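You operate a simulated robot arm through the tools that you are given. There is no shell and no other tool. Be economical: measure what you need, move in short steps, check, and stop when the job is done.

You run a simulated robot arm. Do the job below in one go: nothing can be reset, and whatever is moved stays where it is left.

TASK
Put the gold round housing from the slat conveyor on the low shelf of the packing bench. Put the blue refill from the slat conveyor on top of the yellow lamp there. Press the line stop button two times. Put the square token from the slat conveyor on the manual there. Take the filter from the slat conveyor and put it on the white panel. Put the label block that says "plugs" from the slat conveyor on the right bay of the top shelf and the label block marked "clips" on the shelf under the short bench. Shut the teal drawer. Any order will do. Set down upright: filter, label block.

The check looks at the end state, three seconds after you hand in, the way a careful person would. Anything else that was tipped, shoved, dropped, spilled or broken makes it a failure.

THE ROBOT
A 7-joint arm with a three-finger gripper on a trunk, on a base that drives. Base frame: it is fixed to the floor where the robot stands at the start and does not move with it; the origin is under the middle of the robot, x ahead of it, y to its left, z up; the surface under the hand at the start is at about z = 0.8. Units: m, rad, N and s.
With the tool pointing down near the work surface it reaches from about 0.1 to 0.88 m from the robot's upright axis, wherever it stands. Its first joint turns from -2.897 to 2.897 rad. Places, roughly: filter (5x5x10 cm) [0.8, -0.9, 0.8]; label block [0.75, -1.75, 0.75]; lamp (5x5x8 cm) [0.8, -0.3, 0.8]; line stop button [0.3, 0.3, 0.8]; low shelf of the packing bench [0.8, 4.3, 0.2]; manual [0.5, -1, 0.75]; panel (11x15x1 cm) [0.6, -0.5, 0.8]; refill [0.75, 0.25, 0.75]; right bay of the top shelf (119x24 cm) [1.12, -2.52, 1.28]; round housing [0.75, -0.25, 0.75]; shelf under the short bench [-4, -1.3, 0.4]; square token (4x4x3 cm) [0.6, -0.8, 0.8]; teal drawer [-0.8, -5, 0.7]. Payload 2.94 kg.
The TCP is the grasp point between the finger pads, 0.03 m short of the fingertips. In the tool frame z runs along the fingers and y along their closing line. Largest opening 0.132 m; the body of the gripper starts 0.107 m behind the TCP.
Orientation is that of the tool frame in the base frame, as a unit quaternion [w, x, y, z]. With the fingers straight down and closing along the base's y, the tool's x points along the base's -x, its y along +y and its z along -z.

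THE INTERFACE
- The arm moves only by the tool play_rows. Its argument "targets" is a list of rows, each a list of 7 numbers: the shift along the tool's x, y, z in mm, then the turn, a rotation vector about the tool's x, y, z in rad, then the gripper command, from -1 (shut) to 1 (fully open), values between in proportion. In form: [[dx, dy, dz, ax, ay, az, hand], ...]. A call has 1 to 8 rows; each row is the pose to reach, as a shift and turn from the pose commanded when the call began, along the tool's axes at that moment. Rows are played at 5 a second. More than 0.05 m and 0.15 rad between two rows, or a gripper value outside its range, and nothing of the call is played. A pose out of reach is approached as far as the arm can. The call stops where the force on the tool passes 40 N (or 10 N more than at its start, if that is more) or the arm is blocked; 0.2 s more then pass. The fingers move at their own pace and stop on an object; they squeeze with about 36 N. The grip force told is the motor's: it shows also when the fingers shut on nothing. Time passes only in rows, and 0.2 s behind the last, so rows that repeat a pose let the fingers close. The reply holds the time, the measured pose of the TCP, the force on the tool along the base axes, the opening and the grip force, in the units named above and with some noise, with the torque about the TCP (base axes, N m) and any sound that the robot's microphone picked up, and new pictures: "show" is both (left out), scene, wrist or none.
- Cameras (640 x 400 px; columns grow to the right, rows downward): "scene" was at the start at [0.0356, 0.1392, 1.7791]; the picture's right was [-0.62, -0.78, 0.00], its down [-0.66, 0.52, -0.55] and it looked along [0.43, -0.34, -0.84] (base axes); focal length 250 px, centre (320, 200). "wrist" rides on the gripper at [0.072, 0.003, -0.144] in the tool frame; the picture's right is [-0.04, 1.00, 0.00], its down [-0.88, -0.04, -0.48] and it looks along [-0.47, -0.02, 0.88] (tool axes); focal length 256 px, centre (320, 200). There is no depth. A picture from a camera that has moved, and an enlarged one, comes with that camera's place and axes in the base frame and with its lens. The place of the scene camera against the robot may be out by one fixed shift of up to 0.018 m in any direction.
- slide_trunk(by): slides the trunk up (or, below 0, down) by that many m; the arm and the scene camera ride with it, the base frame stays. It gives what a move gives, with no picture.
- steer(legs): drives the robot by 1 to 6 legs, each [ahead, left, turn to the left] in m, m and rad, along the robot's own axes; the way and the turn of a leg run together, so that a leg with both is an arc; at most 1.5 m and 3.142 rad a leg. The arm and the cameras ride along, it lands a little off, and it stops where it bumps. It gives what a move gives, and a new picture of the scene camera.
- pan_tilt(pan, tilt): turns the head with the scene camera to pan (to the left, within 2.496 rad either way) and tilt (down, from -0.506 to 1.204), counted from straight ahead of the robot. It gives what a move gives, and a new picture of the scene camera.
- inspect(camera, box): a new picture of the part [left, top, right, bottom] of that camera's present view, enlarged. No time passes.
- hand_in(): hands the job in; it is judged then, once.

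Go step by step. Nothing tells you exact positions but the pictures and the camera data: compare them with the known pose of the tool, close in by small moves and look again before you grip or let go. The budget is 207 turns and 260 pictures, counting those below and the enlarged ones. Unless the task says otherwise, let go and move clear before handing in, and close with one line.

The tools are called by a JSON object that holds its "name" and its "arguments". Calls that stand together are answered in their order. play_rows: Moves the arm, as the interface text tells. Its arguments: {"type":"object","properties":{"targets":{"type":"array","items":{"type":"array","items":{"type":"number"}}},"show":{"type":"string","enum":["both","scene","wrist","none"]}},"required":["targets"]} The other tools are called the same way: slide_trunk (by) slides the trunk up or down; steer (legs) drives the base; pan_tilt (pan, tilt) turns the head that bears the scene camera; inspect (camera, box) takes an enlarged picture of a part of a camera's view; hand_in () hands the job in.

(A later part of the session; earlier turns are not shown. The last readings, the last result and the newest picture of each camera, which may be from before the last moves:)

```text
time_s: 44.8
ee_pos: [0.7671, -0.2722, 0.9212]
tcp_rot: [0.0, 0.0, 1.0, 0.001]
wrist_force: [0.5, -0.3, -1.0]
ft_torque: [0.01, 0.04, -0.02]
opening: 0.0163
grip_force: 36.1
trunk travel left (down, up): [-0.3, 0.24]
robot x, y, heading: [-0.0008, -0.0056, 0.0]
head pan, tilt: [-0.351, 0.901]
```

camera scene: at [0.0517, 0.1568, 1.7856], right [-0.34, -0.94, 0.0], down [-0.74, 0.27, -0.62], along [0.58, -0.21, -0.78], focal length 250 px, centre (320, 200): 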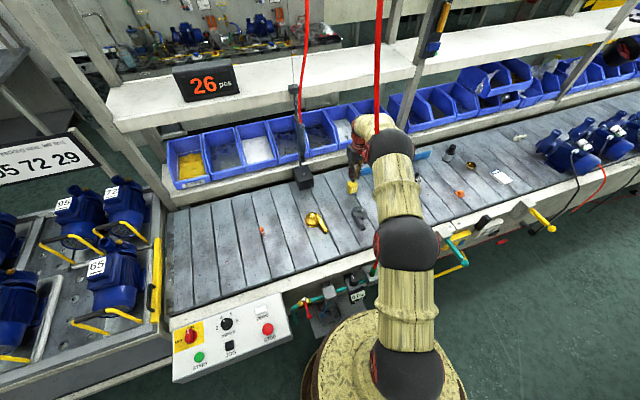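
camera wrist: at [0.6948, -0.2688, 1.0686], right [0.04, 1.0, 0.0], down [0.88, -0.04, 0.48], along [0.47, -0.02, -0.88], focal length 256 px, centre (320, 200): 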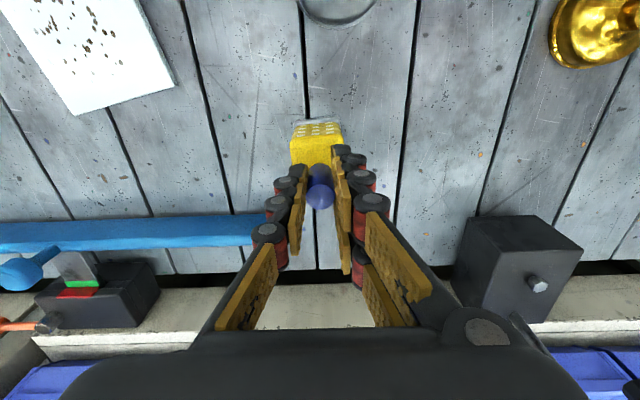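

{"name": "play_rows", "arguments": {"targets": [[0, 0, 1, 0, 0, 0, -1], [0, 0, 2, 0, 0, 0, -1], [0, 0, 2, 0, 0, 0, -1]], "show": "none"}}

{"name": "inspect", "arguments": {"camera": "scene", "box": [330, 160, 380, 210]}}

```text
time_s: 45.6
ee_pos: [0.7655, -0.2713, 0.9183]
tcp_rot: [0.0, 0.0, 1.0, 0.0]
wrist_force: [-0.8, -0.8, -0.4]
ft_torque: [-0.05, 0.02, -0.01]
opening: 0.0163
grip_force: 36.1
trunk travel left (down, up): [-0.3, 0.24]
robot x, y, heading: [0.0024, 0.0022, -0.001]
head pan, tilt: [-0.351, 0.901]
```

```text
8.00 times, centred on (355, 185) of scene
camera zoom: at [0.0517, 0.1567, 1.7857], right [-0.34, -0.94, 0.0], down [-0.74, 0.27, -0.62], along [0.58, -0.21, -0.78], focal length 2002 px, centre (40, 320)
```

zoom: 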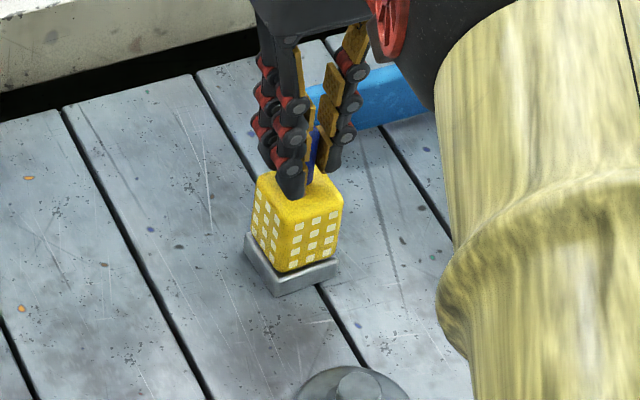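

{"name": "play_rows", "arguments": {"targets": [[0, 0, 1, 0, 0, 0, -1], [0, 0, 2, 0, 0, 0, -1], [0, 0, 2, 0, 0, 0, -1]], "show": "none"}}

{"name": "inspect", "arguments": {"camera": "wrist", "box": [260, 120, 380, 220]}}

```text
time_s: 46.4
ee_pos: [0.7658, -0.2716, 0.9172]
tcp_rot: [0.0, 0.0, 1.0, 0.0]
wrist_force: [0.4, 0.1, -0.7]
ft_torque: [0.03, -0.01, 0.0]
opening: 0.0162
grip_force: 36.5
trunk travel left (down, up): [-0.3, 0.24]
robot x, y, heading: [0.0009, -0.0029, 0.006]
head pan, tilt: [-0.351, 0.901]
```

```text
4.00 times, centred on (320, 170) of wrist
camera zoom: at [0.695, -0.2691, 1.0614], right [0.04, 1.0, 0.0], down [0.88, -0.04, 0.48], along [0.47, -0.02, -0.88], focal length 1024 px, centre (320, 320)
```

zoom: 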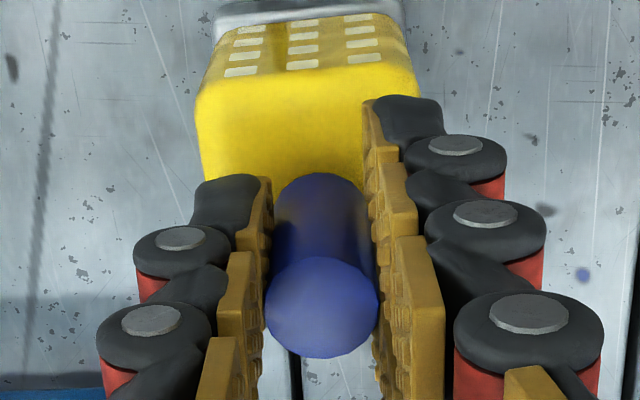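

{"name": "play_rows", "arguments": {"targets": [[0, 0, 1, 0, 0, 0, -1], [0, 0, 2, 0, 0, 0, -1], [0, 0, 2, 0, 0, 0, -1]], "show": "none"}}

{"name": "play_rows", "arguments": {"targets": [[0, 0, 1, 0, 0, 0, -1], [0, 0, 2, 0, 0, 0, -1], [0, 0, 2, 0, 0, 0, -1]], "show": "none"}}

```text
time_s: 47.2
ee_pos: [0.766, -0.2716, 0.9149]
tcp_rot: [-0.001, 0.0, 1.0, 0.0]
wrist_force: [0.2, -0.6, 0.1]
ft_torque: [0.02, -0.01, -0.02]
opening: 0.0164
grip_force: 35.7
trunk travel left (down, up): [-0.3, 0.24]
robot x, y, heading: [-0.001, -0.0006, -0.001]
head pan, tilt: [-0.351, 0.901]
```

```text
time_s: 48.0
ee_pos: [0.767, -0.2722, 0.9148]
tcp_rot: [0.001, 0.0, 1.0, -0.001]
wrist_force: [-1.7, 0.1, 11.6]
ft_torque: [0.02, -0.06, 0.0]
opening: 0.0161
grip_force: 35.8
trunk travel left (down, up): [-0.3, 0.24]
robot x, y, heading: [0.0023, -0.0024, -0.001]
head pan, tilt: [-0.351, 0.901]
```

Contact felt (11.6 N). Back off 1 mm, open gently, and rise.

{"name": "play_rows", "arguments": {"targets": [[0, 0, -1, 0, 0, 0, -1], [0, 0, -1, 0, 0, 0, -0.6], [0, 0, -1, 0, 0, 0, -0.5], [0, 0, -1, 0, 0, 0, -0.5]], "show": "wrist"}}

```text
time_s: 49.0
ee_pos: [0.7661, -0.2718, 0.9131]
tcp_rot: [0.0, 0.0, 1.0, 0.0]
wrist_force: [-0.1, 0.5, -0.1]
ft_torque: [-0.01, 0.03, 0.02]
opening: 0.0335
grip_force: 0.1
trunk travel left (down, up): [-0.3, 0.24]
robot x, y, heading: [0.004, 0.0006, 0.001]
head pan, tilt: [-0.351, 0.901]
camera wrist: at [0.6941, -0.2689, 1.0575], right [0.04, 1.0, 0.0], down [0.88, -0.04, 0.48], along [0.47, -0.02, -0.88], focal length 256 px, centre (320, 200)
```

wrist: 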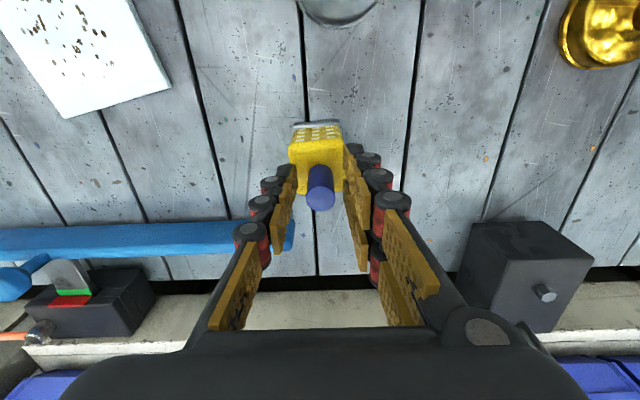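

The refill stands on the lamp. Rising straight up and retracting, with a check picture.

{"name": "play_rows", "arguments": {"targets": [[0, 0, -30, 0, 0, 0, -0.5], [0, 0, -75, 0, 0, 0, -0.5], [0, 0, -120, 0, 0, 0, -0.5], [0, 0, -165, 0, 0, 0, -0.3], [45, 0, -165, 0, 0, 0, 0], [90, 0, -165, 0, 0, 0, 0.3], [130, 0, -165, 0, 0, 0, 0.3]], "show": "wrist"}}

{"name": "pan_tilt", "arguments": {"pan": -1.1, "tilt": 0.8}}

```text
time_s: 50.6
ee_pos: [0.6366, -0.2716, 1.0785]
tcp_rot: [0.001, 0.0, 1.0, 0.0]
wrist_force: [-0.6, 0.2, 0.8]
ft_torque: [0.0, -0.04, 0.01]
opening: 0.0862
grip_force: 0.0
trunk travel left (down, up): [-0.3, 0.24]
robot x, y, heading: [-0.0007, 0.0005, 0.001]
head pan, tilt: [-0.351, 0.901]
camera wrist: at [0.5643, -0.2696, 1.2231], right [0.04, 1.0, 0.0], down [0.88, -0.04, 0.48], along [0.48, -0.02, -0.88], focal length 256 px, centre (320, 200)
```

wrist: 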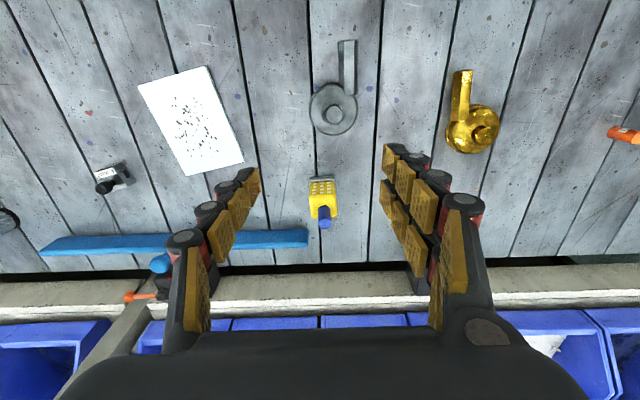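

```text
time_s: 51.7
ee_pos: [0.6367, -0.2731, 1.0779]
tcp_rot: [0.0, 0.0, 1.0, 0.0]
wrist_force: [0.0, 1.0, -0.7]
ft_torque: [-0.01, -0.01, 0.01]
opening: 0.0855
grip_force: 0.1
trunk travel left (down, up): [-0.3, 0.24]
robot x, y, heading: [0.0007, -0.0016, 0.002]
head pan, tilt: [-1.1, 0.799]
camera scene: at [0.0174, 0.1108, 1.7936], right [-0.89, -0.45, 0.0], down [-0.33, 0.64, -0.7], along [0.32, -0.62, -0.72], focal length 250 px, centre (320, 200)
```

scene: 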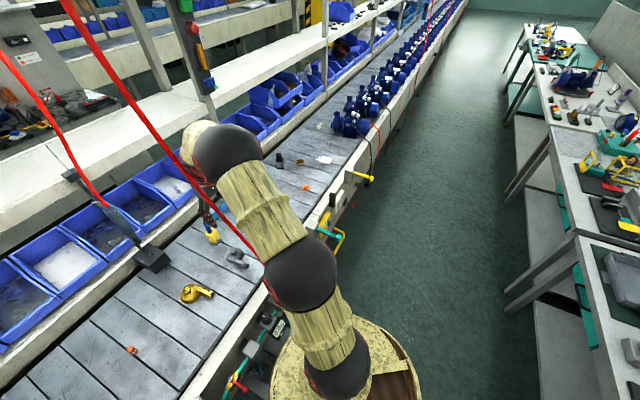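

The refill stands on the lamp. A red cable hangs close to the arm, so I'll zoom in to see how they lie before driving.

{"name": "inspect", "arguments": {"camera": "scene", "box": [140, 100, 300, 280]}}

{"name": "pan_tilt", "arguments": {"pan": -0.6, "tilt": 0.3}}

```text
2.22 times, centred on (220, 190) of scene
camera zoom: at [0.0174, 0.1108, 1.7936], right [-0.89, -0.45, 0.0], down [-0.33, 0.64, -0.7], along [0.32, -0.62, -0.72], focal length 556 px, centre (542, 222)
```

zoom: 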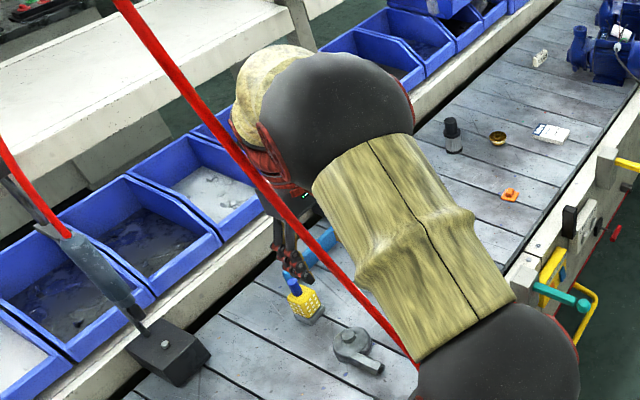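

```text
time_s: 52.6
ee_pos: [0.6371, -0.2727, 1.0774]
tcp_rot: [0.0, 0.0, 1.0, 0.001]
wrist_force: [0.9, -0.2, 0.5]
ft_torque: [-0.02, -0.01, 0.01]
opening: 0.086
grip_force: 0.1
trunk travel left (down, up): [-0.3, 0.24]
robot x, y, heading: [-0.0044, 0.0003, -0.0]
head pan, tilt: [-0.6, 0.3]
camera scene: at [0.0577, 0.1299, 1.8379], right [-0.57, -0.82, 0.0], down [-0.24, 0.17, -0.95], along [0.79, -0.54, -0.3], focal length 250 px, centre (320, 200)
```

scene: 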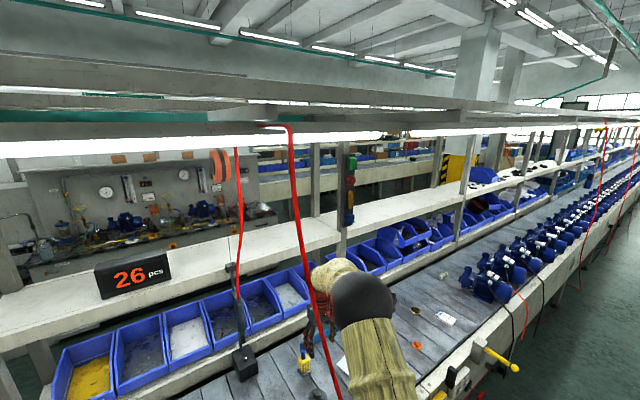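

The arm has already passed that cable without any force, so it doesn't impede. I'll now drive right 0.75 m along the conveyor.

{"name": "steer", "arguments": {"legs": [[-0.03, -0.75, 0]]}}

{"name": "pan_tilt", "arguments": {"pan": -0.2, "tilt": 0.9}}

```text
time_s: 56.6
ee_pos: [0.6073, -1.0181, 1.0793]
tcp_rot: [0.0, -0.001, 1.0, 0.0]
wrist_force: [-0.3, 0.0, 0.4]
ft_torque: [0.04, -0.02, 0.03]
opening: 0.0856
grip_force: 0.0
trunk travel left (down, up): [-0.3, 0.24]
robot x, y, heading: [-0.0304, -0.7448, 0.004]
head pan, tilt: [-0.6, 0.3]
camera scene: at [0.0274, -0.6153, 1.838], right [-0.57, -0.82, 0.0], down [-0.24, 0.17, -0.96], along [0.79, -0.54, -0.3], focal length 250 px, centre (320, 200)
```

scene: 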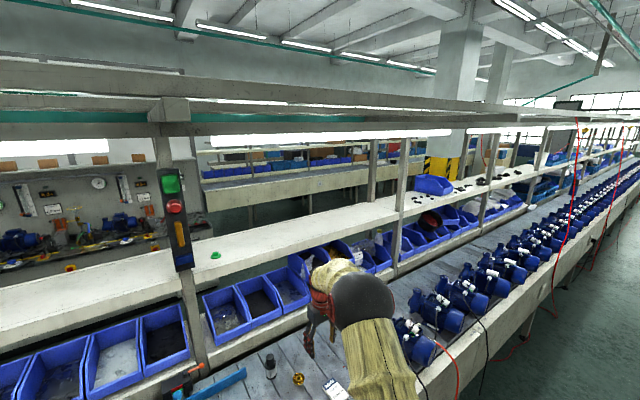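

```text
time_s: 57.6
ee_pos: [0.6073, -1.0174, 1.0788]
tcp_rot: [-0.001, 0.0, 1.0, -0.001]
wrist_force: [0.6, -0.5, 0.1]
ft_torque: [0.02, -0.02, -0.02]
opening: 0.0859
grip_force: 0.1
trunk travel left (down, up): [-0.3, 0.24]
robot x, y, heading: [-0.0317, -0.7399, 0.001]
head pan, tilt: [-0.201, 0.901]
camera scene: at [0.0244, -0.5773, 1.7857], right [-0.2, -0.98, 0.0], down [-0.77, 0.16, -0.62], along [0.61, -0.12, -0.78], focal length 250 px, centre (320, 200)
```

scene: 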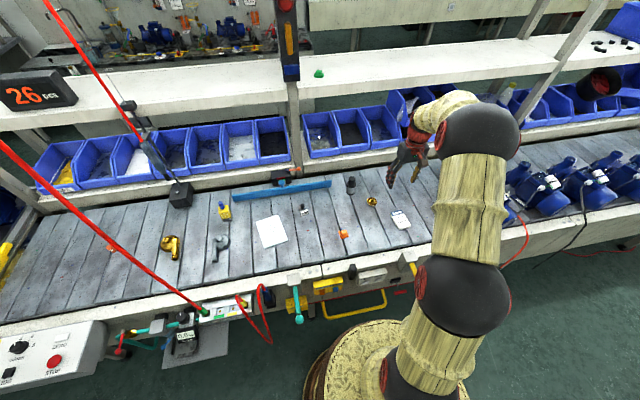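

Now a clear view of everything here. Bringing the hand over toward the filter near (0.8, −0.88) for a wrist view.

{"name": "play_rows", "arguments": {"targets": [[-10, 45, 0, 0, 0, 0, 0.3], [-20, 90, 0, 0, 0, 0, 0.3], [-40, 135, 0, 0, 0, 0, 0.3], [-40, 135, 0, 0, 0, 0, 0.3]], "show": "wrist"}}

{"name": "inspect", "arguments": {"camera": "scene", "box": [190, 150, 430, 270]}}

```text
time_s: 58.6
ee_pos: [0.6469, -0.8866, 1.0795]
tcp_rot: [0.0, 0.0, 1.0, -0.001]
wrist_force: [0.7, 0.3, -0.4]
ft_torque: [-0.02, -0.02, 0.01]
opening: 0.0857
grip_force: 0.0
trunk travel left (down, up): [-0.3, 0.24]
robot x, y, heading: [-0.0308, -0.7465, 0.0]
head pan, tilt: [-0.201, 0.901]
camera wrist: at [0.5753, -0.884, 1.223], right [0.04, 1.0, 0.0], down [0.88, -0.04, 0.48], along [0.48, -0.02, -0.88], focal length 256 px, centre (320, 200)
```

wrist: 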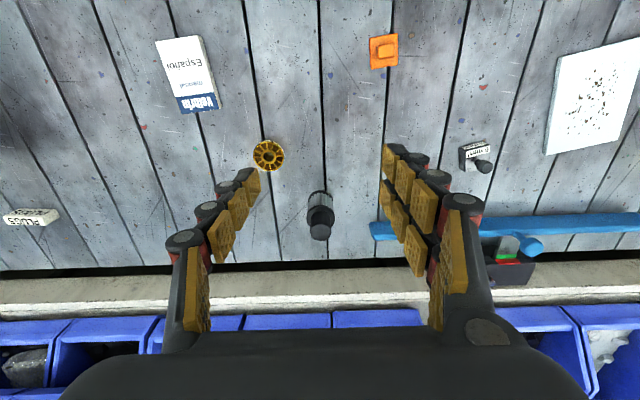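

```text
2.67 times, centred on (310, 210) of scene
camera zoom: at [0.0244, -0.5769, 1.7856], right [-0.2, -0.98, 0.0], down [-0.77, 0.16, -0.62], along [0.61, -0.12, -0.78], focal length 667 px, centre (347, 173)
```

zoom: 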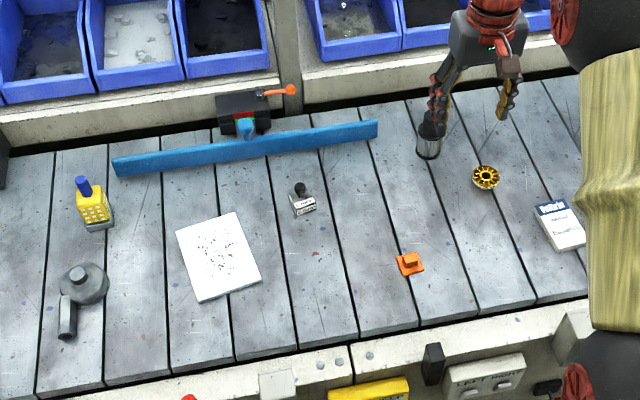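

{"name": "inspect", "arguments": {"camera": "wrist", "box": [260, 120, 380, 250]}}

{"name": "inspect", "arguments": {"camera": "wrist", "box": [430, 110, 530, 190]}}

{"name": "inspect", "arguments": {"camera": "wrist", "box": [0, 20, 300, 240]}}

```text
3.08 times, centred on (320, 185) of wrist
camera zoom: at [0.5753, -0.884, 1.223], right [0.04, 1.0, 0.0], down [0.88, -0.04, 0.48], along [0.48, -0.02, -0.88], focal length 788 px, centre (320, 246)
```

zoom: 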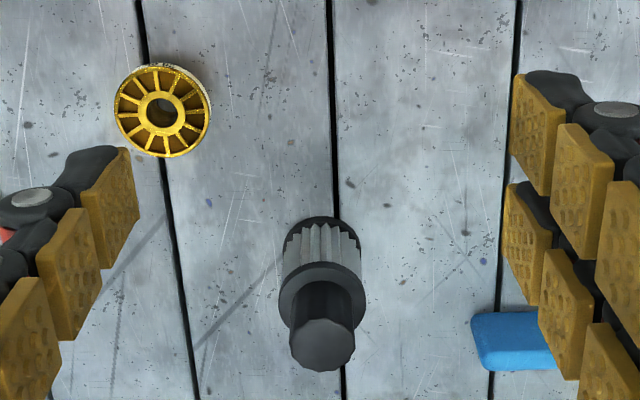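

```text
5.00 times, centred on (480, 150) of wrist
camera zoom: at [0.5753, -0.884, 1.223], right [0.04, 1.0, 0.0], down [0.88, -0.04, 0.48], along [0.48, -0.02, -0.88], focal length 1280 px, centre (-480, 450)
```

zoom: 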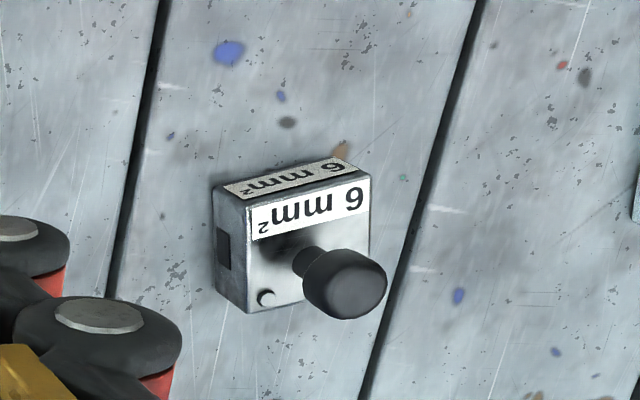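

```text
1.82 times, centred on (150, 130) of wrist
camera zoom: at [0.5753, -0.884, 1.223], right [0.04, 1.0, 0.0], down [0.88, -0.04, 0.48], along [0.48, -0.02, -0.88], focal length 465 px, centre (629, 327)
```

zoom: 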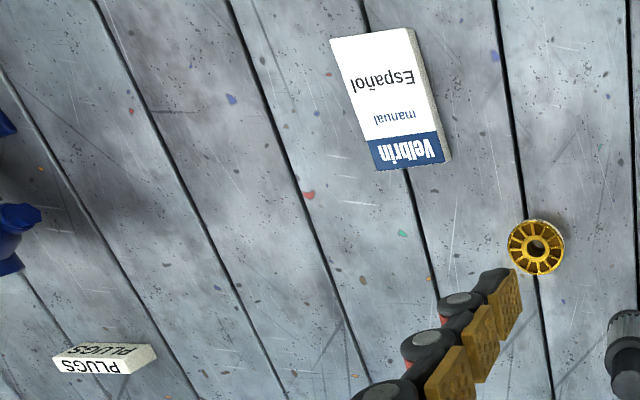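

The filter stands at about (0.803, −0.893). I'll move above it, tips clear of its top, and re-check alignment.

{"name": "play_rows", "arguments": {"targets": [[-45, -1, 0, 0, 0, 0, 0.4], [-90, -3, 0, 0, 0, 0, 0.4], [-130, -5, 15, 0, 0, 0, 0.4], [-156, -6, 50, 0, 0, 0, 0.4], [-156, -6, 80, 0, 0, 0, 0.4], [-156, -6, 80, 0, 0, 0, 0.4]], "show": "wrist"}}

```text
time_s: 60.0
ee_pos: [0.8037, -0.8901, 0.9959]
tcp_rot: [0.0, 0.0, 1.0, 0.0]
wrist_force: [0.6, -0.6, 0.3]
ft_torque: [-0.01, 0.0, -0.02]
opening: 0.0924
grip_force: 0.0
trunk travel left (down, up): [-0.3, 0.24]
robot x, y, heading: [-0.0293, -0.7443, -0.0]
head pan, tilt: [-0.201, 0.901]
camera wrist: at [0.7306, -0.8862, 1.1396], right [0.04, 1.0, 0.0], down [0.88, -0.04, 0.48], along [0.47, -0.02, -0.88], focal length 256 px, centre (320, 200)
```

wrist: 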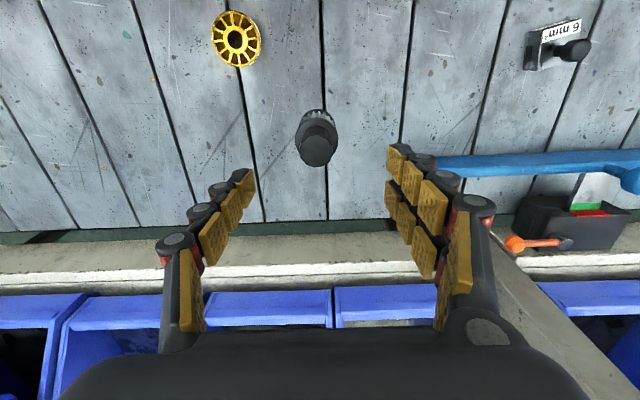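

Centre confirmed (0.804, −0.893, top 0.898). Descending around it and gripping.

{"name": "play_rows", "arguments": {"targets": [[0, -3, 40, 0, 0, 0, 0.4], [0, -3, 80, 0, 0, 0, 0.4], [0, -3, 120, 0, 0, 0, 0.4], [0, -3, 150, 0, 0, 0, 0.4], [0, -3, 150, 0, 0, 0, -1], [0, -3, 150, 0, 0, 0, -1], [0, -3, 150, 0, 0, 0, -1], [0, -3, 150, 0, 0, 0, -1]], "show": "wrist"}}

```text
time_s: 61.8
ee_pos: [0.802, -0.89, 0.8476]
tcp_rot: [0.001, 0.001, 1.0, 0.0]
wrist_force: [-1.4, -0.1, 0.1]
ft_torque: [0.01, -0.03, 0.0]
opening: 0.0463
grip_force: 21.6
trunk travel left (down, up): [-0.3, 0.24]
robot x, y, heading: [-0.0312, -0.7468, 0.002]
head pan, tilt: [-0.201, 0.901]
camera wrist: at [0.7295, -0.8872, 0.9923], right [0.04, 1.0, 0.0], down [0.88, -0.04, 0.48], along [0.47, -0.02, -0.88], focal length 256 px, centre (320, 200)
```

wrist: 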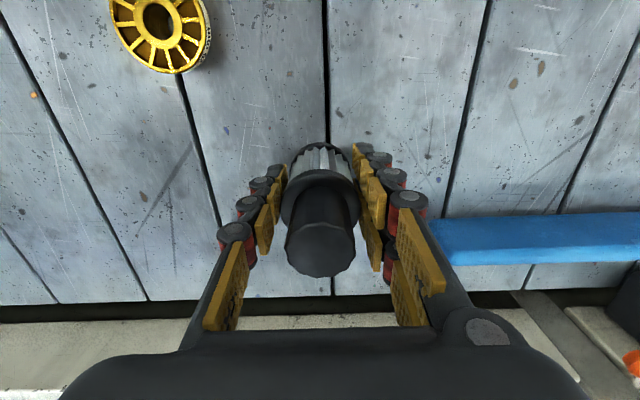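

Gripped. Lifting and carrying it toward the white panel, stopping short to view the panel.

{"name": "play_rows", "arguments": {"targets": [[0, 0, -30, 0, 0, 0, -1], [0, 0, -75, 0, 0, 0, -1], [0, 0, -120, 0, 0, 0, -1], [10, 0, -165, 0, 0, 0, -1], [50, 20, -170, 0, 0, 0, -1], [90, 45, -170, 0, 0, 0, -1], [125, 75, -170, 0, 0, 0, -1], [150, 115, -170, 0, 0, 0, -1]], "show": "none"}}

{"name": "play_rows", "arguments": {"targets": [[5, 45, 0, 0, 0, 0, -1], [10, 90, 0, 0, 0, 0, -1], [15, 135, 0, 0, 0, 0, -1], [20, 180, 0, 0, 0, 0, -1], [60, 200, 0, 0, 0, 0, -1], [60, 200, 0, 0, 0, 0, -1]], "show": "both"}}

```text
time_s: 63.6
ee_pos: [0.6525, -0.7747, 1.0221]
tcp_rot: [0.0, 0.0, 1.0, 0.0]
wrist_force: [-0.5, 0.1, -0.8]
ft_torque: [-0.02, -0.04, 0.0]
opening: 0.0456
grip_force: 35.8
trunk travel left (down, up): [-0.3, 0.24]
robot x, y, heading: [-0.0306, -0.7436, -0.002]
head pan, tilt: [-0.201, 0.901]
```

```text
time_s: 65.0
ee_pos: [0.5907, -0.5812, 1.0197]
tcp_rot: [0.0, 0.0, 1.0, 0.001]
wrist_force: [-0.2, -0.4, -0.7]
ft_torque: [-0.01, -0.02, -0.01]
opening: 0.0453
grip_force: 35.8
trunk travel left (down, up): [-0.3, 0.24]
robot x, y, heading: [-0.028, -0.7468, 0.003]
head pan, tilt: [-0.201, 0.901]
camera scene: at [0.0244, -0.5768, 1.7856], right [-0.2, -0.98, 0.0], down [-0.77, 0.16, -0.62], along [0.61, -0.12, -0.78], focal length 250 px, centre (320, 200)
camera wrist: at [0.5192, -0.5773, 1.1644], right [0.04, 1.0, 0.0], down [0.88, -0.04, 0.48], along [0.47, -0.02, -0.88], focal length 256 px, centre (320, 200)
```

scene: 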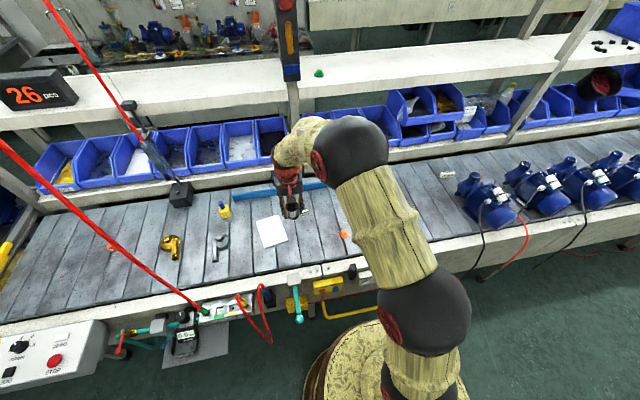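
wrist: 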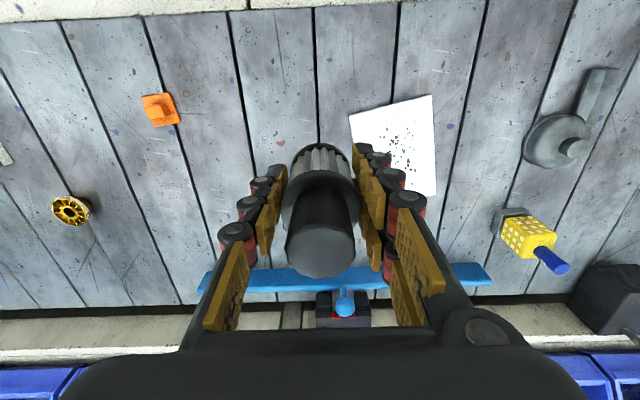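

The panel's centre is near (0.640, −0.478). Moving over it and lowering partway.

{"name": "play_rows", "arguments": {"targets": [[-16, 34, 0, 0, 0, 0, -1], [-32, 68, 0, 0, 0, 0, -1], [-49, 103, 0, 0, 0, 0, -1], [-49, 103, 45, 0, 0, 0, -1], [-49, 103, 90, 0, 0, 0, -1], [-49, 103, 125, 0, 0, 0, -1], [-49, 103, 125, 0, 0, 0, -1]], "show": "both"}}

{"name": "inspect", "arguments": {"camera": "scene", "box": [230, 160, 330, 260]}}

```text
time_s: 66.6
ee_pos: [0.642, -0.4735, 0.8917]
tcp_rot: [0.0, 0.0, 1.0, 0.0]
wrist_force: [-0.3, 0.2, -1.2]
ft_torque: [0.03, 0.0, -0.03]
opening: 0.0456
grip_force: 36.4
trunk travel left (down, up): [-0.3, 0.24]
robot x, y, heading: [-0.0262, -0.7436, 0.002]
head pan, tilt: [-0.201, 0.901]
camera scene: at [0.0245, -0.5768, 1.7857], right [-0.2, -0.98, 0.0], down [-0.77, 0.16, -0.62], along [0.61, -0.12, -0.78], focal length 250 px, centre (320, 200)
camera wrist: at [0.569, -0.4703, 1.0362], right [0.04, 1.0, 0.0], down [0.88, -0.04, 0.48], along [0.47, -0.02, -0.88], focal length 256 px, centre (320, 200)
```

scene: 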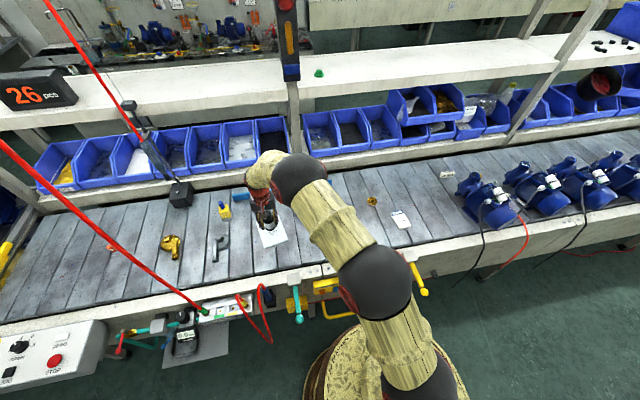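
wrist: 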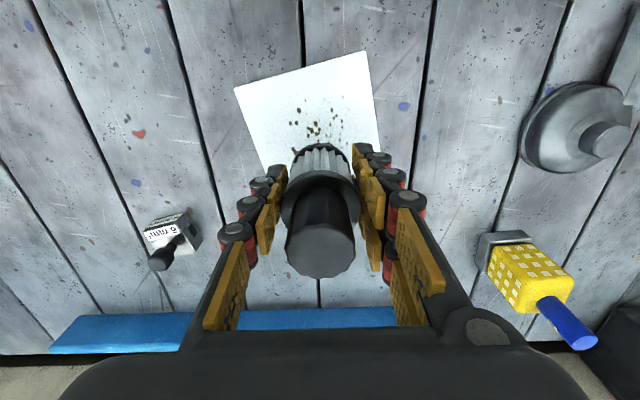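

```text
4.00 times, centred on (280, 210) of scene
camera zoom: at [0.0245, -0.5768, 1.7857], right [-0.2, -0.98, 0.0], down [-0.77, 0.16, -0.62], along [0.61, -0.12, -0.78], focal length 1001 px, centre (480, 160)
```

zoom: 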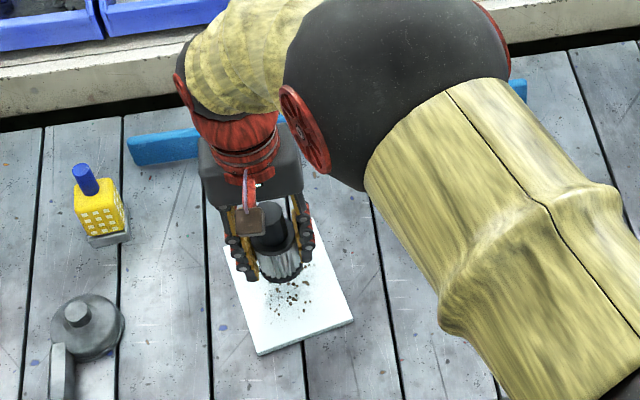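

The filter is right over the panel's centre (0.646, −0.471). Lowering to contact.

{"name": "play_rows", "arguments": {"targets": [[-2, 1, 15, 0, 0, 0, -1], [-2, 1, 28, 0, 0, 0, -1], [-2, 1, 30, 0, 0, 0, -1], [-2, 1, 32, 0, 0, 0, -1], [-2, 1, 32, 0, 0, 0, -1]], "show": "none"}}

{"name": "play_rows", "arguments": {"targets": [[0, 0, 1, 0, 0, 0, -1], [0, 0, 2, 0, 0, 0, -1], [0, 0, 2, 0, 0, 0, -1]], "show": "none"}}

```text
time_s: 67.8
ee_pos: [0.6426, -0.4727, 0.8612]
tcp_rot: [0.0, 0.0, 1.0, 0.0]
wrist_force: [-0.2, -0.4, -1.0]
ft_torque: [-0.01, 0.03, -0.03]
opening: 0.0453
grip_force: 35.6
trunk travel left (down, up): [-0.3, 0.24]
robot x, y, heading: [-0.0272, -0.7414, -0.003]
head pan, tilt: [-0.201, 0.901]
```

```text
time_s: 68.6
ee_pos: [0.6436, -0.4727, 0.8592]
tcp_rot: [0.0, -0.001, 1.0, -0.001]
wrist_force: [-0.8, -0.1, -1.5]
ft_torque: [-0.03, -0.02, 0.0]
opening: 0.0457
grip_force: 36.3
trunk travel left (down, up): [-0.3, 0.24]
robot x, y, heading: [-0.0302, -0.7449, -0.001]
head pan, tilt: [-0.201, 0.901]
```

{"name": "play_rows", "arguments": {"targets": [[0, 0, 1, 0, 0, 0, -1], [0, 0, 2, 0, 0, 0, -1], [0, 0, 2, 0, 0, 0, -1]], "show": "none"}}

{"name": "play_rows", "arguments": {"targets": [[0, 0, 1, 0, 0, 0, -1], [0, 0, 1, 0, 0, 0, -1]], "show": "wrist"}}

```text
time_s: 69.4
ee_pos: [0.6451, -0.4713, 0.8587]
tcp_rot: [0.001, 0.0, 1.0, 0.0]
wrist_force: [-1.5, 0.1, 10.4]
ft_torque: [-0.06, 0.06, 0.0]
opening: 0.0455
grip_force: 35.9
trunk travel left (down, up): [-0.3, 0.24]
robot x, y, heading: [-0.0332, -0.7477, 0.0]
head pan, tilt: [-0.201, 0.901]
```

```text
time_s: 70.0
ee_pos: [0.6445, -0.472, 0.8581]
tcp_rot: [0.001, 0.0, 1.0, 0.0]
wrist_force: [-0.7, -1.2, 15.0]
ft_torque: [-0.06, -0.04, 0.02]
opening: 0.0453
grip_force: 35.8
trunk travel left (down, up): [-0.3, 0.24]
robot x, y, heading: [-0.031, -0.7437, -0.004]
head pan, tilt: [-0.201, 0.901]
camera wrist: at [0.5721, -0.469, 1.0019], right [0.04, 1.0, 0.0], down [0.88, -0.04, 0.48], along [0.48, -0.02, -0.88], focal length 256 px, centre (320, 200)
```

wrist: 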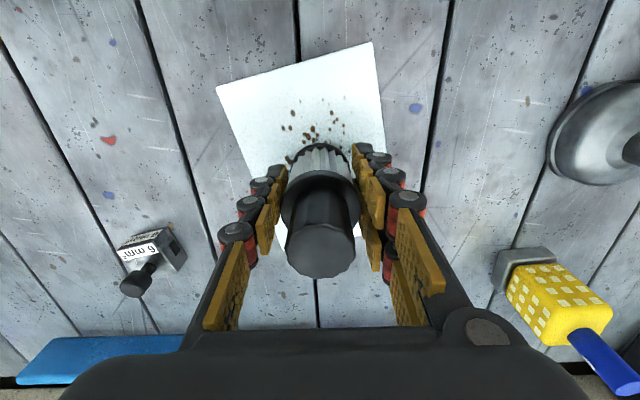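

Seated on the panel. Releasing, then rising and moving to the orange token near (0.6, −0.77).

{"name": "play_rows", "arguments": {"targets": [[0, 0, -1, 0, 0, 0, -1], [0, 0, -2, 0, 0, 0, 0], [0, 0, -2, 0, 0, 0, 0.2], [0, 0, -2, 0, 0, 0, 0.2], [0, 0, -45, 0, 0, 0, 0.2], [0, 0, -90, 0, 0, 0, 0.2], [0, 0, -135, 0, 0, 0, 0.2], [0, 0, -180, 0, 0, 0, 0.2]], "show": "wrist"}}

{"name": "play_rows", "arguments": {"targets": [[10, -45, 0, 0, 0, 0, 0.2], [20, -90, 0, 0, 0, 0, 0.2], [30, -135, 0, 0, 0, 0, 0.2], [40, -180, 0, 0, 0, 0, 0], [50, -225, 0, 0, 0, 0, 0], [60, -270, 0, 0, 0, 0, 0], [70, -310, 0, 0, 0, 0, 0], [70, -310, 0, 0, 0, 0, 0]], "show": "wrist"}}

```text
time_s: 71.8
ee_pos: [0.6394, -0.4717, 1.0322]
tcp_rot: [0.0, 0.0, 1.0, 0.0]
wrist_force: [0.2, -0.1, -0.4]
ft_torque: [-0.01, -0.03, 0.01]
opening: 0.0794
grip_force: 0.0
trunk travel left (down, up): [-0.3, 0.24]
robot x, y, heading: [-0.0309, -0.746, -0.001]
head pan, tilt: [-0.201, 0.901]
camera wrist: at [0.5685, -0.4682, 1.1768], right [0.04, 1.0, 0.0], down [0.88, -0.04, 0.47], along [0.47, -0.02, -0.88], focal length 256 px, centre (320, 200)
```

wrist: 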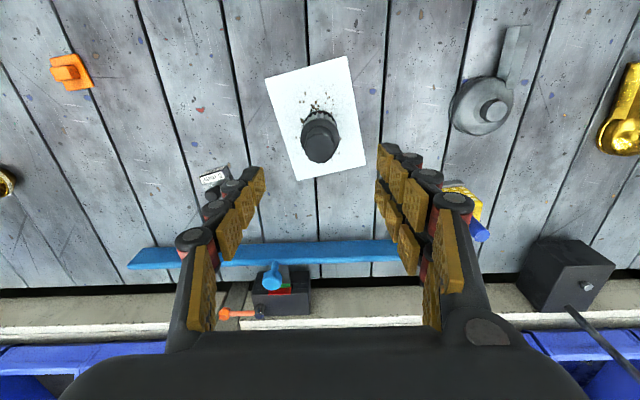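

```text
time_s: 73.6
ee_pos: [0.573, -0.7843, 1.0353]
tcp_rot: [0.0, 0.0, 1.0, 0.0]
wrist_force: [-0.1, 1.0, 0.1]
ft_torque: [0.02, -0.02, -0.01]
opening: 0.066
grip_force: 0.0
trunk travel left (down, up): [-0.3, 0.24]
robot x, y, heading: [-0.03, -0.7458, -0.001]
head pan, tilt: [-0.201, 0.901]
camera wrist: at [0.5019, -0.7809, 1.1801], right [0.04, 1.0, 0.0], down [0.88, -0.04, 0.48], along [0.47, -0.02, -0.88], focal length 256 px, centre (320, 200)
```

wrist: 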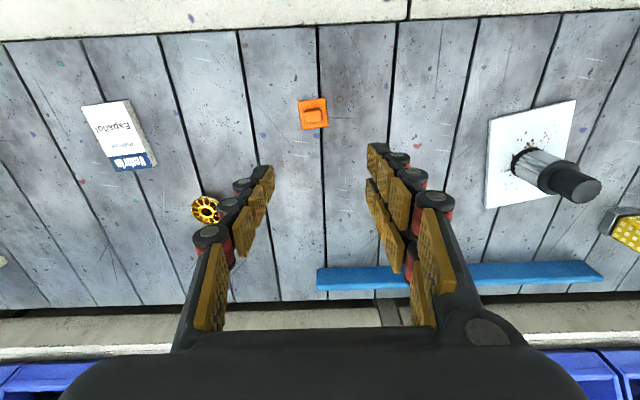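

The filter stands upright on the panel. The token with its knob lies near (0.562, −0.793); zooming.

{"name": "inspect", "arguments": {"camera": "wrist", "box": [273, 80, 353, 140]}}

{"name": "inspect", "arguments": {"camera": "scene", "box": [300, 210, 420, 260]}}

```text
6.67 times, centred on (313, 110) of wrist
camera zoom: at [0.5019, -0.7809, 1.1801], right [0.04, 1.0, 0.0], down [0.88, -0.04, 0.48], along [0.47, -0.02, -0.88], focal length 1707 px, centre (367, 800)
```

zoom: 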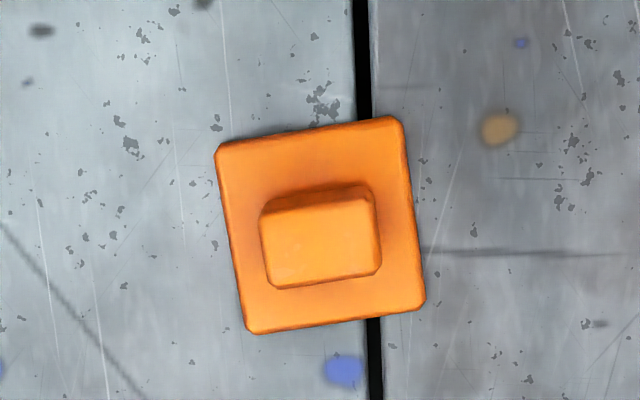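

```text
5.33 times, centred on (360, 235) of scene
camera zoom: at [0.0242, -0.577, 1.7857], right [-0.2, -0.98, 0.0], down [-0.77, 0.16, -0.62], along [0.61, -0.12, -0.78], focal length 1335 px, centre (107, 13)
```

zoom: 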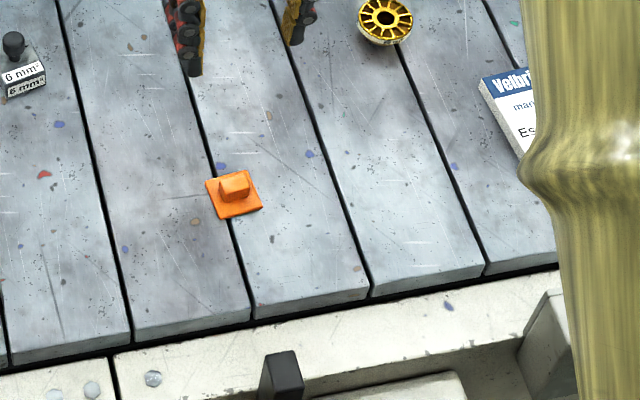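

Token yaw is about 0.15 rad. I'll turn the hand to match, centre over the knob (0.563, −0.792), and lower partway.

{"name": "play_rows", "arguments": {"targets": [[10, -8, 0, 0, 0, -0.145, -0.2], [10, -8, 45, 0, 0, -0.145, -0.2], [10, -8, 90, 0, 0, -0.145, -0.2], [10, -8, 130, 0, 0, -0.145, -0.2], [10, -8, 130, 0, 0, -0.145, -0.2]], "show": "wrist"}}

{"name": "inspect", "arguments": {"camera": "wrist", "box": [260, 90, 380, 190]}}

```text
time_s: 74.8
ee_pos: [0.5645, -0.7918, 0.9069]
tcp_rot: [0.0, -0.072, 0.997, 0.0]
wrist_force: [-0.1, -0.1, 0.3]
ft_torque: [-0.03, 0.0, 0.01]
opening: 0.0527
grip_force: 0.0
trunk travel left (down, up): [-0.3, 0.24]
robot x, y, heading: [-0.0273, -0.7473, 0.001]
head pan, tilt: [-0.201, 0.901]
camera wrist: at [0.4937, -0.7987, 1.0518], right [-0.1, 0.99, 0.0], down [0.88, 0.09, 0.48], along [0.47, 0.05, -0.88], focal length 256 px, centre (320, 200)
```

wrist: 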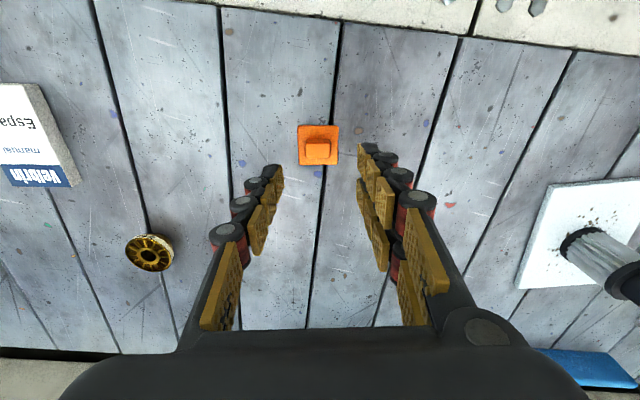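

```text
4.00 times, centred on (320, 140) of wrist
camera zoom: at [0.4937, -0.7987, 1.0518], right [-0.1, 0.99, 0.0], down [0.88, 0.09, 0.48], along [0.47, 0.05, -0.88], focal length 1024 px, centre (320, 440)
```

zoom: 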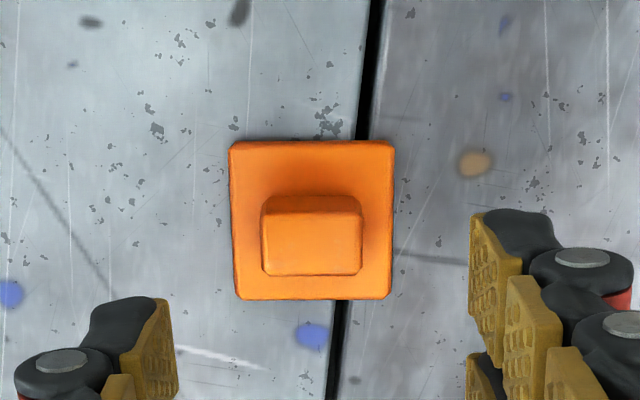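

Aligned. Descending to the knob and closing.

{"name": "play_rows", "arguments": {"targets": [[2, -1, 30, 0, 0, 0, -0.2], [2, -1, 52, 0, 0, 0, -0.2], [2, -1, 62, 0, 0, 0, -0.2], [2, -1, 62, 0, 0, 0, -1], [2, -1, 62, 0, 0, 0, -1], [2, -1, 62, 0, 0, 0, -1], [2, -1, 62, 0, 0, 0, -1]], "show": "wrist"}}

{"name": "inspect", "arguments": {"camera": "wrist", "box": [270, 120, 370, 220]}}

```text
time_s: 76.4
ee_pos: [0.5605, -0.791, 0.8439]
tcp_rot: [-0.001, -0.073, 0.997, 0.0]
wrist_force: [-0.1, -0.3, 0.0]
ft_torque: [-0.01, 0.01, -0.02]
opening: 0.0225
grip_force: 33.8
trunk travel left (down, up): [-0.3, 0.24]
robot x, y, heading: [-0.0299, -0.7433, 0.002]
head pan, tilt: [-0.201, 0.901]
camera wrist: at [0.4894, -0.7985, 0.9879], right [-0.1, 0.99, 0.0], down [0.88, 0.09, 0.48], along [0.47, 0.05, -0.88], focal length 256 px, centre (320, 200)
```

wrist: 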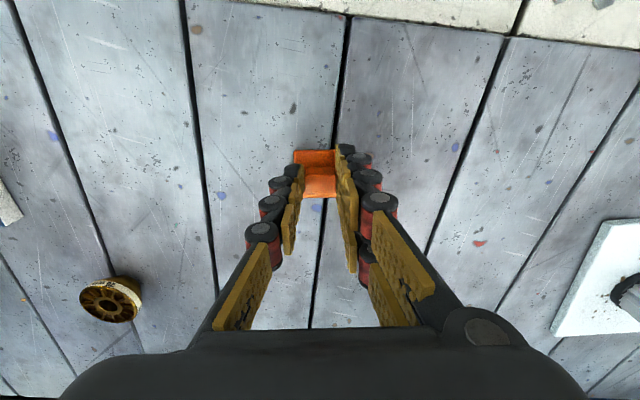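

```text
4.00 times, centred on (320, 170) of wrist
camera zoom: at [0.4894, -0.7985, 0.9879], right [-0.1, 0.99, 0.0], down [0.88, 0.09, 0.48], along [0.47, 0.05, -0.88], focal length 1024 px, centre (320, 320)
```

zoom: 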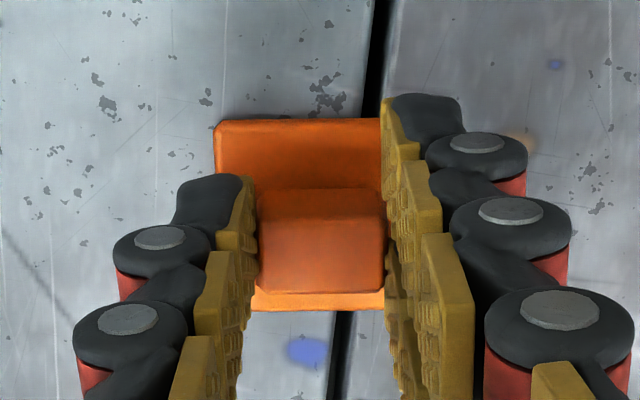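

Knob gripped. Lifting and carrying it toward the manual near (0.577, −1.07).

{"name": "play_rows", "arguments": {"targets": [[0, 0, -45, 0, 0, 0, -1], [0, 0, -90, 0, 0, 0, -1], [4, -45, -120, 0, 0, 0, -1], [8, -92, -120, 0, 0, 0, -1], [12, -138, -120, 0, 0, 0, -1], [18, -184, -120, 0, 0, 0, -1], [22, -220, -120, 0, 0, 0, -1], [22, -220, -120, 0, 0, 0, -1]], "show": "wrist"}}

```text
refused: row 3 steps farther than a row can; nothing moved
```

{"name": "play_rows", "arguments": {"targets": [[0, 0, -40, 0, 0, 0, -1], [0, 0, -80, 0, 0, 0, -1], [0, 0, -120, 0, 0, 0, -1], [4, -46, -120, 0, 0, 0, -1], [8, -92, -120, 0, 0, 0, -1], [12, -138, -120, 0, 0, 0, -1], [18, -184, -120, 0, 0, 0, -1], [22, -220, -120, 0, 0, 0, -1]], "show": "wrist"}}

```text
time_s: 78.2
ee_pos: [0.5707, -1.0127, 0.9619]
tcp_rot: [-0.001, -0.072, 0.997, 0.0]
wrist_force: [0.1, 0.0, 0.1]
ft_torque: [0.0, 0.03, -0.02]
opening: 0.0228
grip_force: 36.0
trunk travel left (down, up): [-0.3, 0.24]
robot x, y, heading: [-0.0284, -0.7469, 0.002]
head pan, tilt: [-0.201, 0.901]
camera wrist: at [0.4998, -1.0199, 1.1059], right [-0.1, 0.99, 0.0], down [0.88, 0.09, 0.47], along [0.47, 0.05, -0.88], focal length 256 px, centre (320, 200)
```

wrist: 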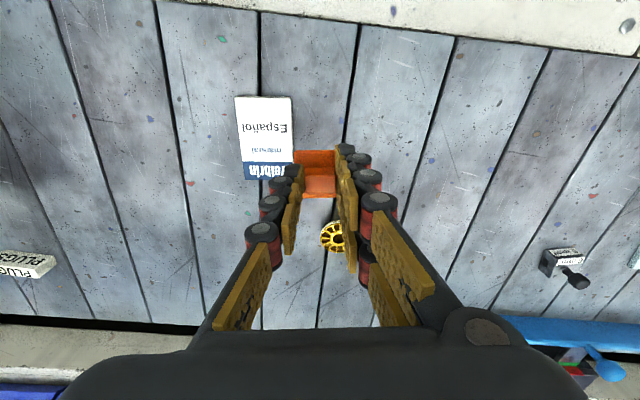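

The manual's centre is about (0.578, −1.073). Moving over it and lowering to just above.

{"name": "play_rows", "arguments": {"targets": [[1, -30, 0, 0, 0, 0, -1], [3, -59, 0, 0, 0, 0, -1], [3, -59, 40, 0, 0, 0, -1], [3, -59, 75, 0, 0, 0, -1], [3, -59, 75, 0, 0, 0, -1]], "show": "wrist"}}

{"name": "inspect", "arguments": {"camera": "wrist", "box": [250, 90, 390, 220]}}

```text
time_s: 79.4
ee_pos: [0.5752, -1.0704, 0.8887]
tcp_rot: [0.0, -0.072, 0.997, 0.001]
wrist_force: [0.1, -0.8, 0.0]
ft_torque: [0.02, -0.02, 0.04]
opening: 0.0224
grip_force: 36.1
trunk travel left (down, up): [-0.3, 0.24]
robot x, y, heading: [-0.03, -0.7481, 0.003]
head pan, tilt: [-0.201, 0.901]
camera wrist: at [0.5036, -1.0784, 1.0337], right [-0.1, 0.99, 0.0], down [0.88, 0.09, 0.48], along [0.47, 0.05, -0.88], focal length 256 px, centre (320, 200)
```

wrist: 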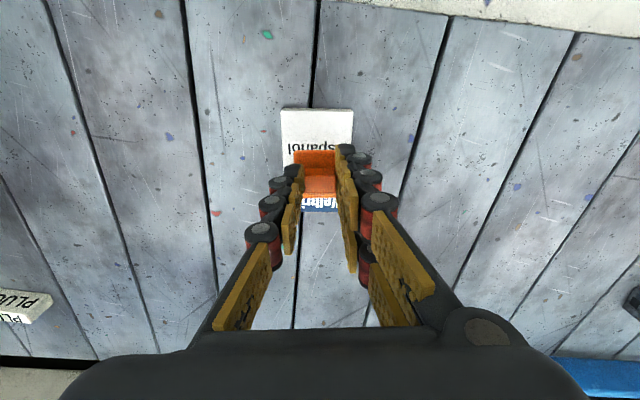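

```text
3.08 times, centred on (320, 155) of wrist
camera zoom: at [0.5036, -1.0784, 1.0337], right [-0.1, 0.99, 0.0], down [0.88, 0.09, 0.48], along [0.47, 0.05, -0.88], focal length 788 px, centre (320, 338)
```

zoom: 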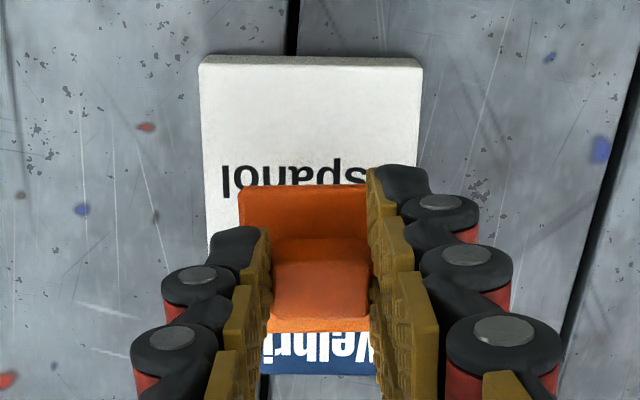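

Centred well; small trim and lower to contact.

{"name": "play_rows", "arguments": {"targets": [[-5, -3, 10, 0, 0, 0, -1], [-5, -3, 20, 0, 0, 0, -1], [-5, -3, 26, 0, 0, 0, -1], [-5, -3, 26, 0, 0, 0, -1]], "show": "none"}}

{"name": "play_rows", "arguments": {"targets": [[0, 0, 1.5, 0, 0, 0, -1], [0, 0, 3, 0, 0, 0, -1], [0, 0, 3, 0, 0, 0, -1]], "show": "none"}}

```text
time_s: 80.4
ee_pos: [0.5822, -1.0745, 0.8637]
tcp_rot: [0.0, -0.072, 0.997, 0.0]
wrist_force: [-0.8, -0.2, -0.4]
ft_torque: [0.0, -0.01, 0.03]
opening: 0.0223
grip_force: 36.5
trunk travel left (down, up): [-0.3, 0.24]
robot x, y, heading: [-0.0304, -0.743, -0.006]
head pan, tilt: [-0.201, 0.901]
```

```text
time_s: 81.2
ee_pos: [0.5828, -1.0728, 0.8611]
tcp_rot: [-0.001, -0.072, 0.997, 0.001]
wrist_force: [0.4, -0.5, -0.9]
ft_torque: [-0.02, -0.01, -0.01]
opening: 0.0221
grip_force: 36.2
trunk travel left (down, up): [-0.3, 0.24]
robot x, y, heading: [-0.0264, -0.7465, -0.007]
head pan, tilt: [-0.201, 0.901]
```

{"name": "play_rows", "arguments": {"targets": [[0, 0, 1, 0, 0, 0, -1], [0, 0, 2, 0, 0, 0, -1], [0, 0, 2, 0, 0, 0, -1]], "show": "none"}}

{"name": "play_rows", "arguments": {"targets": [[0, 0, 1, 0, 0, 0, -1], [0, 0, 2, 0, 0, 0, -1], [0, 0, 2, 0, 0, 0, -1]], "show": "none"}}

```text
time_s: 82.0
ee_pos: [0.5835, -1.0721, 0.859]
tcp_rot: [0.0, -0.072, 0.997, 0.0]
wrist_force: [0.0, 1.9, 5.2]
ft_torque: [0.07, -0.02, -0.01]
opening: 0.0225
grip_force: 35.6
trunk travel left (down, up): [-0.3, 0.24]
robot x, y, heading: [-0.032, -0.7444, -0.005]
head pan, tilt: [-0.201, 0.901]
```

```text
time_s: 82.8
ee_pos: [0.5846, -1.0747, 0.8584]
tcp_rot: [0.002, -0.072, 0.997, -0.001]
wrist_force: [-0.3, 1.1, 25.5]
ft_torque: [0.1, -0.02, 0.02]
opening: 0.0224
grip_force: 35.9
trunk travel left (down, up): [-0.3, 0.24]
robot x, y, heading: [-0.0288, -0.743, -0.003]
head pan, tilt: [-0.201, 0.901]
```

Contact. Releasing, rising and viewing.

{"name": "play_rows", "arguments": {"targets": [[0, 0, -2, 0, 0, 0, -1], [0, 0, -2, 0, 0, 0, -0.5], [0, 0, -2, 0, 0, 0, -0.2], [0, 0, -2, 0, 0, 0, -0.2], [0, 0, -45, 0, 0, 0, -0.2], [0, 0, -90, 0, 0, 0, -0.2], [0, 0, -135, 0, 0, 0, -0.2], [0, 0, -180, 0, 0, 0.145, -0.2]], "show": "wrist"}}

```text
time_s: 84.6
ee_pos: [0.5804, -1.0734, 1.0358]
tcp_rot: [-0.001, 0.0, 1.0, 0.0]
wrist_force: [-0.9, 0.8, -0.1]
ft_torque: [-0.03, -0.07, 0.01]
opening: 0.0525
grip_force: 0.0
trunk travel left (down, up): [-0.3, 0.24]
robot x, y, heading: [-0.029, -0.7406, 0.002]
head pan, tilt: [-0.201, 0.901]
camera wrist: at [0.5088, -1.0705, 1.1797], right [0.04, 1.0, 0.0], down [0.88, -0.04, 0.47], along [0.47, -0.02, -0.88], focal length 256 px, centre (320, 200)
```

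wrist: 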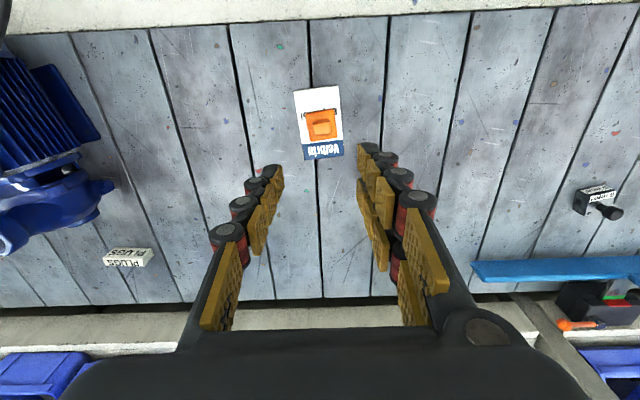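

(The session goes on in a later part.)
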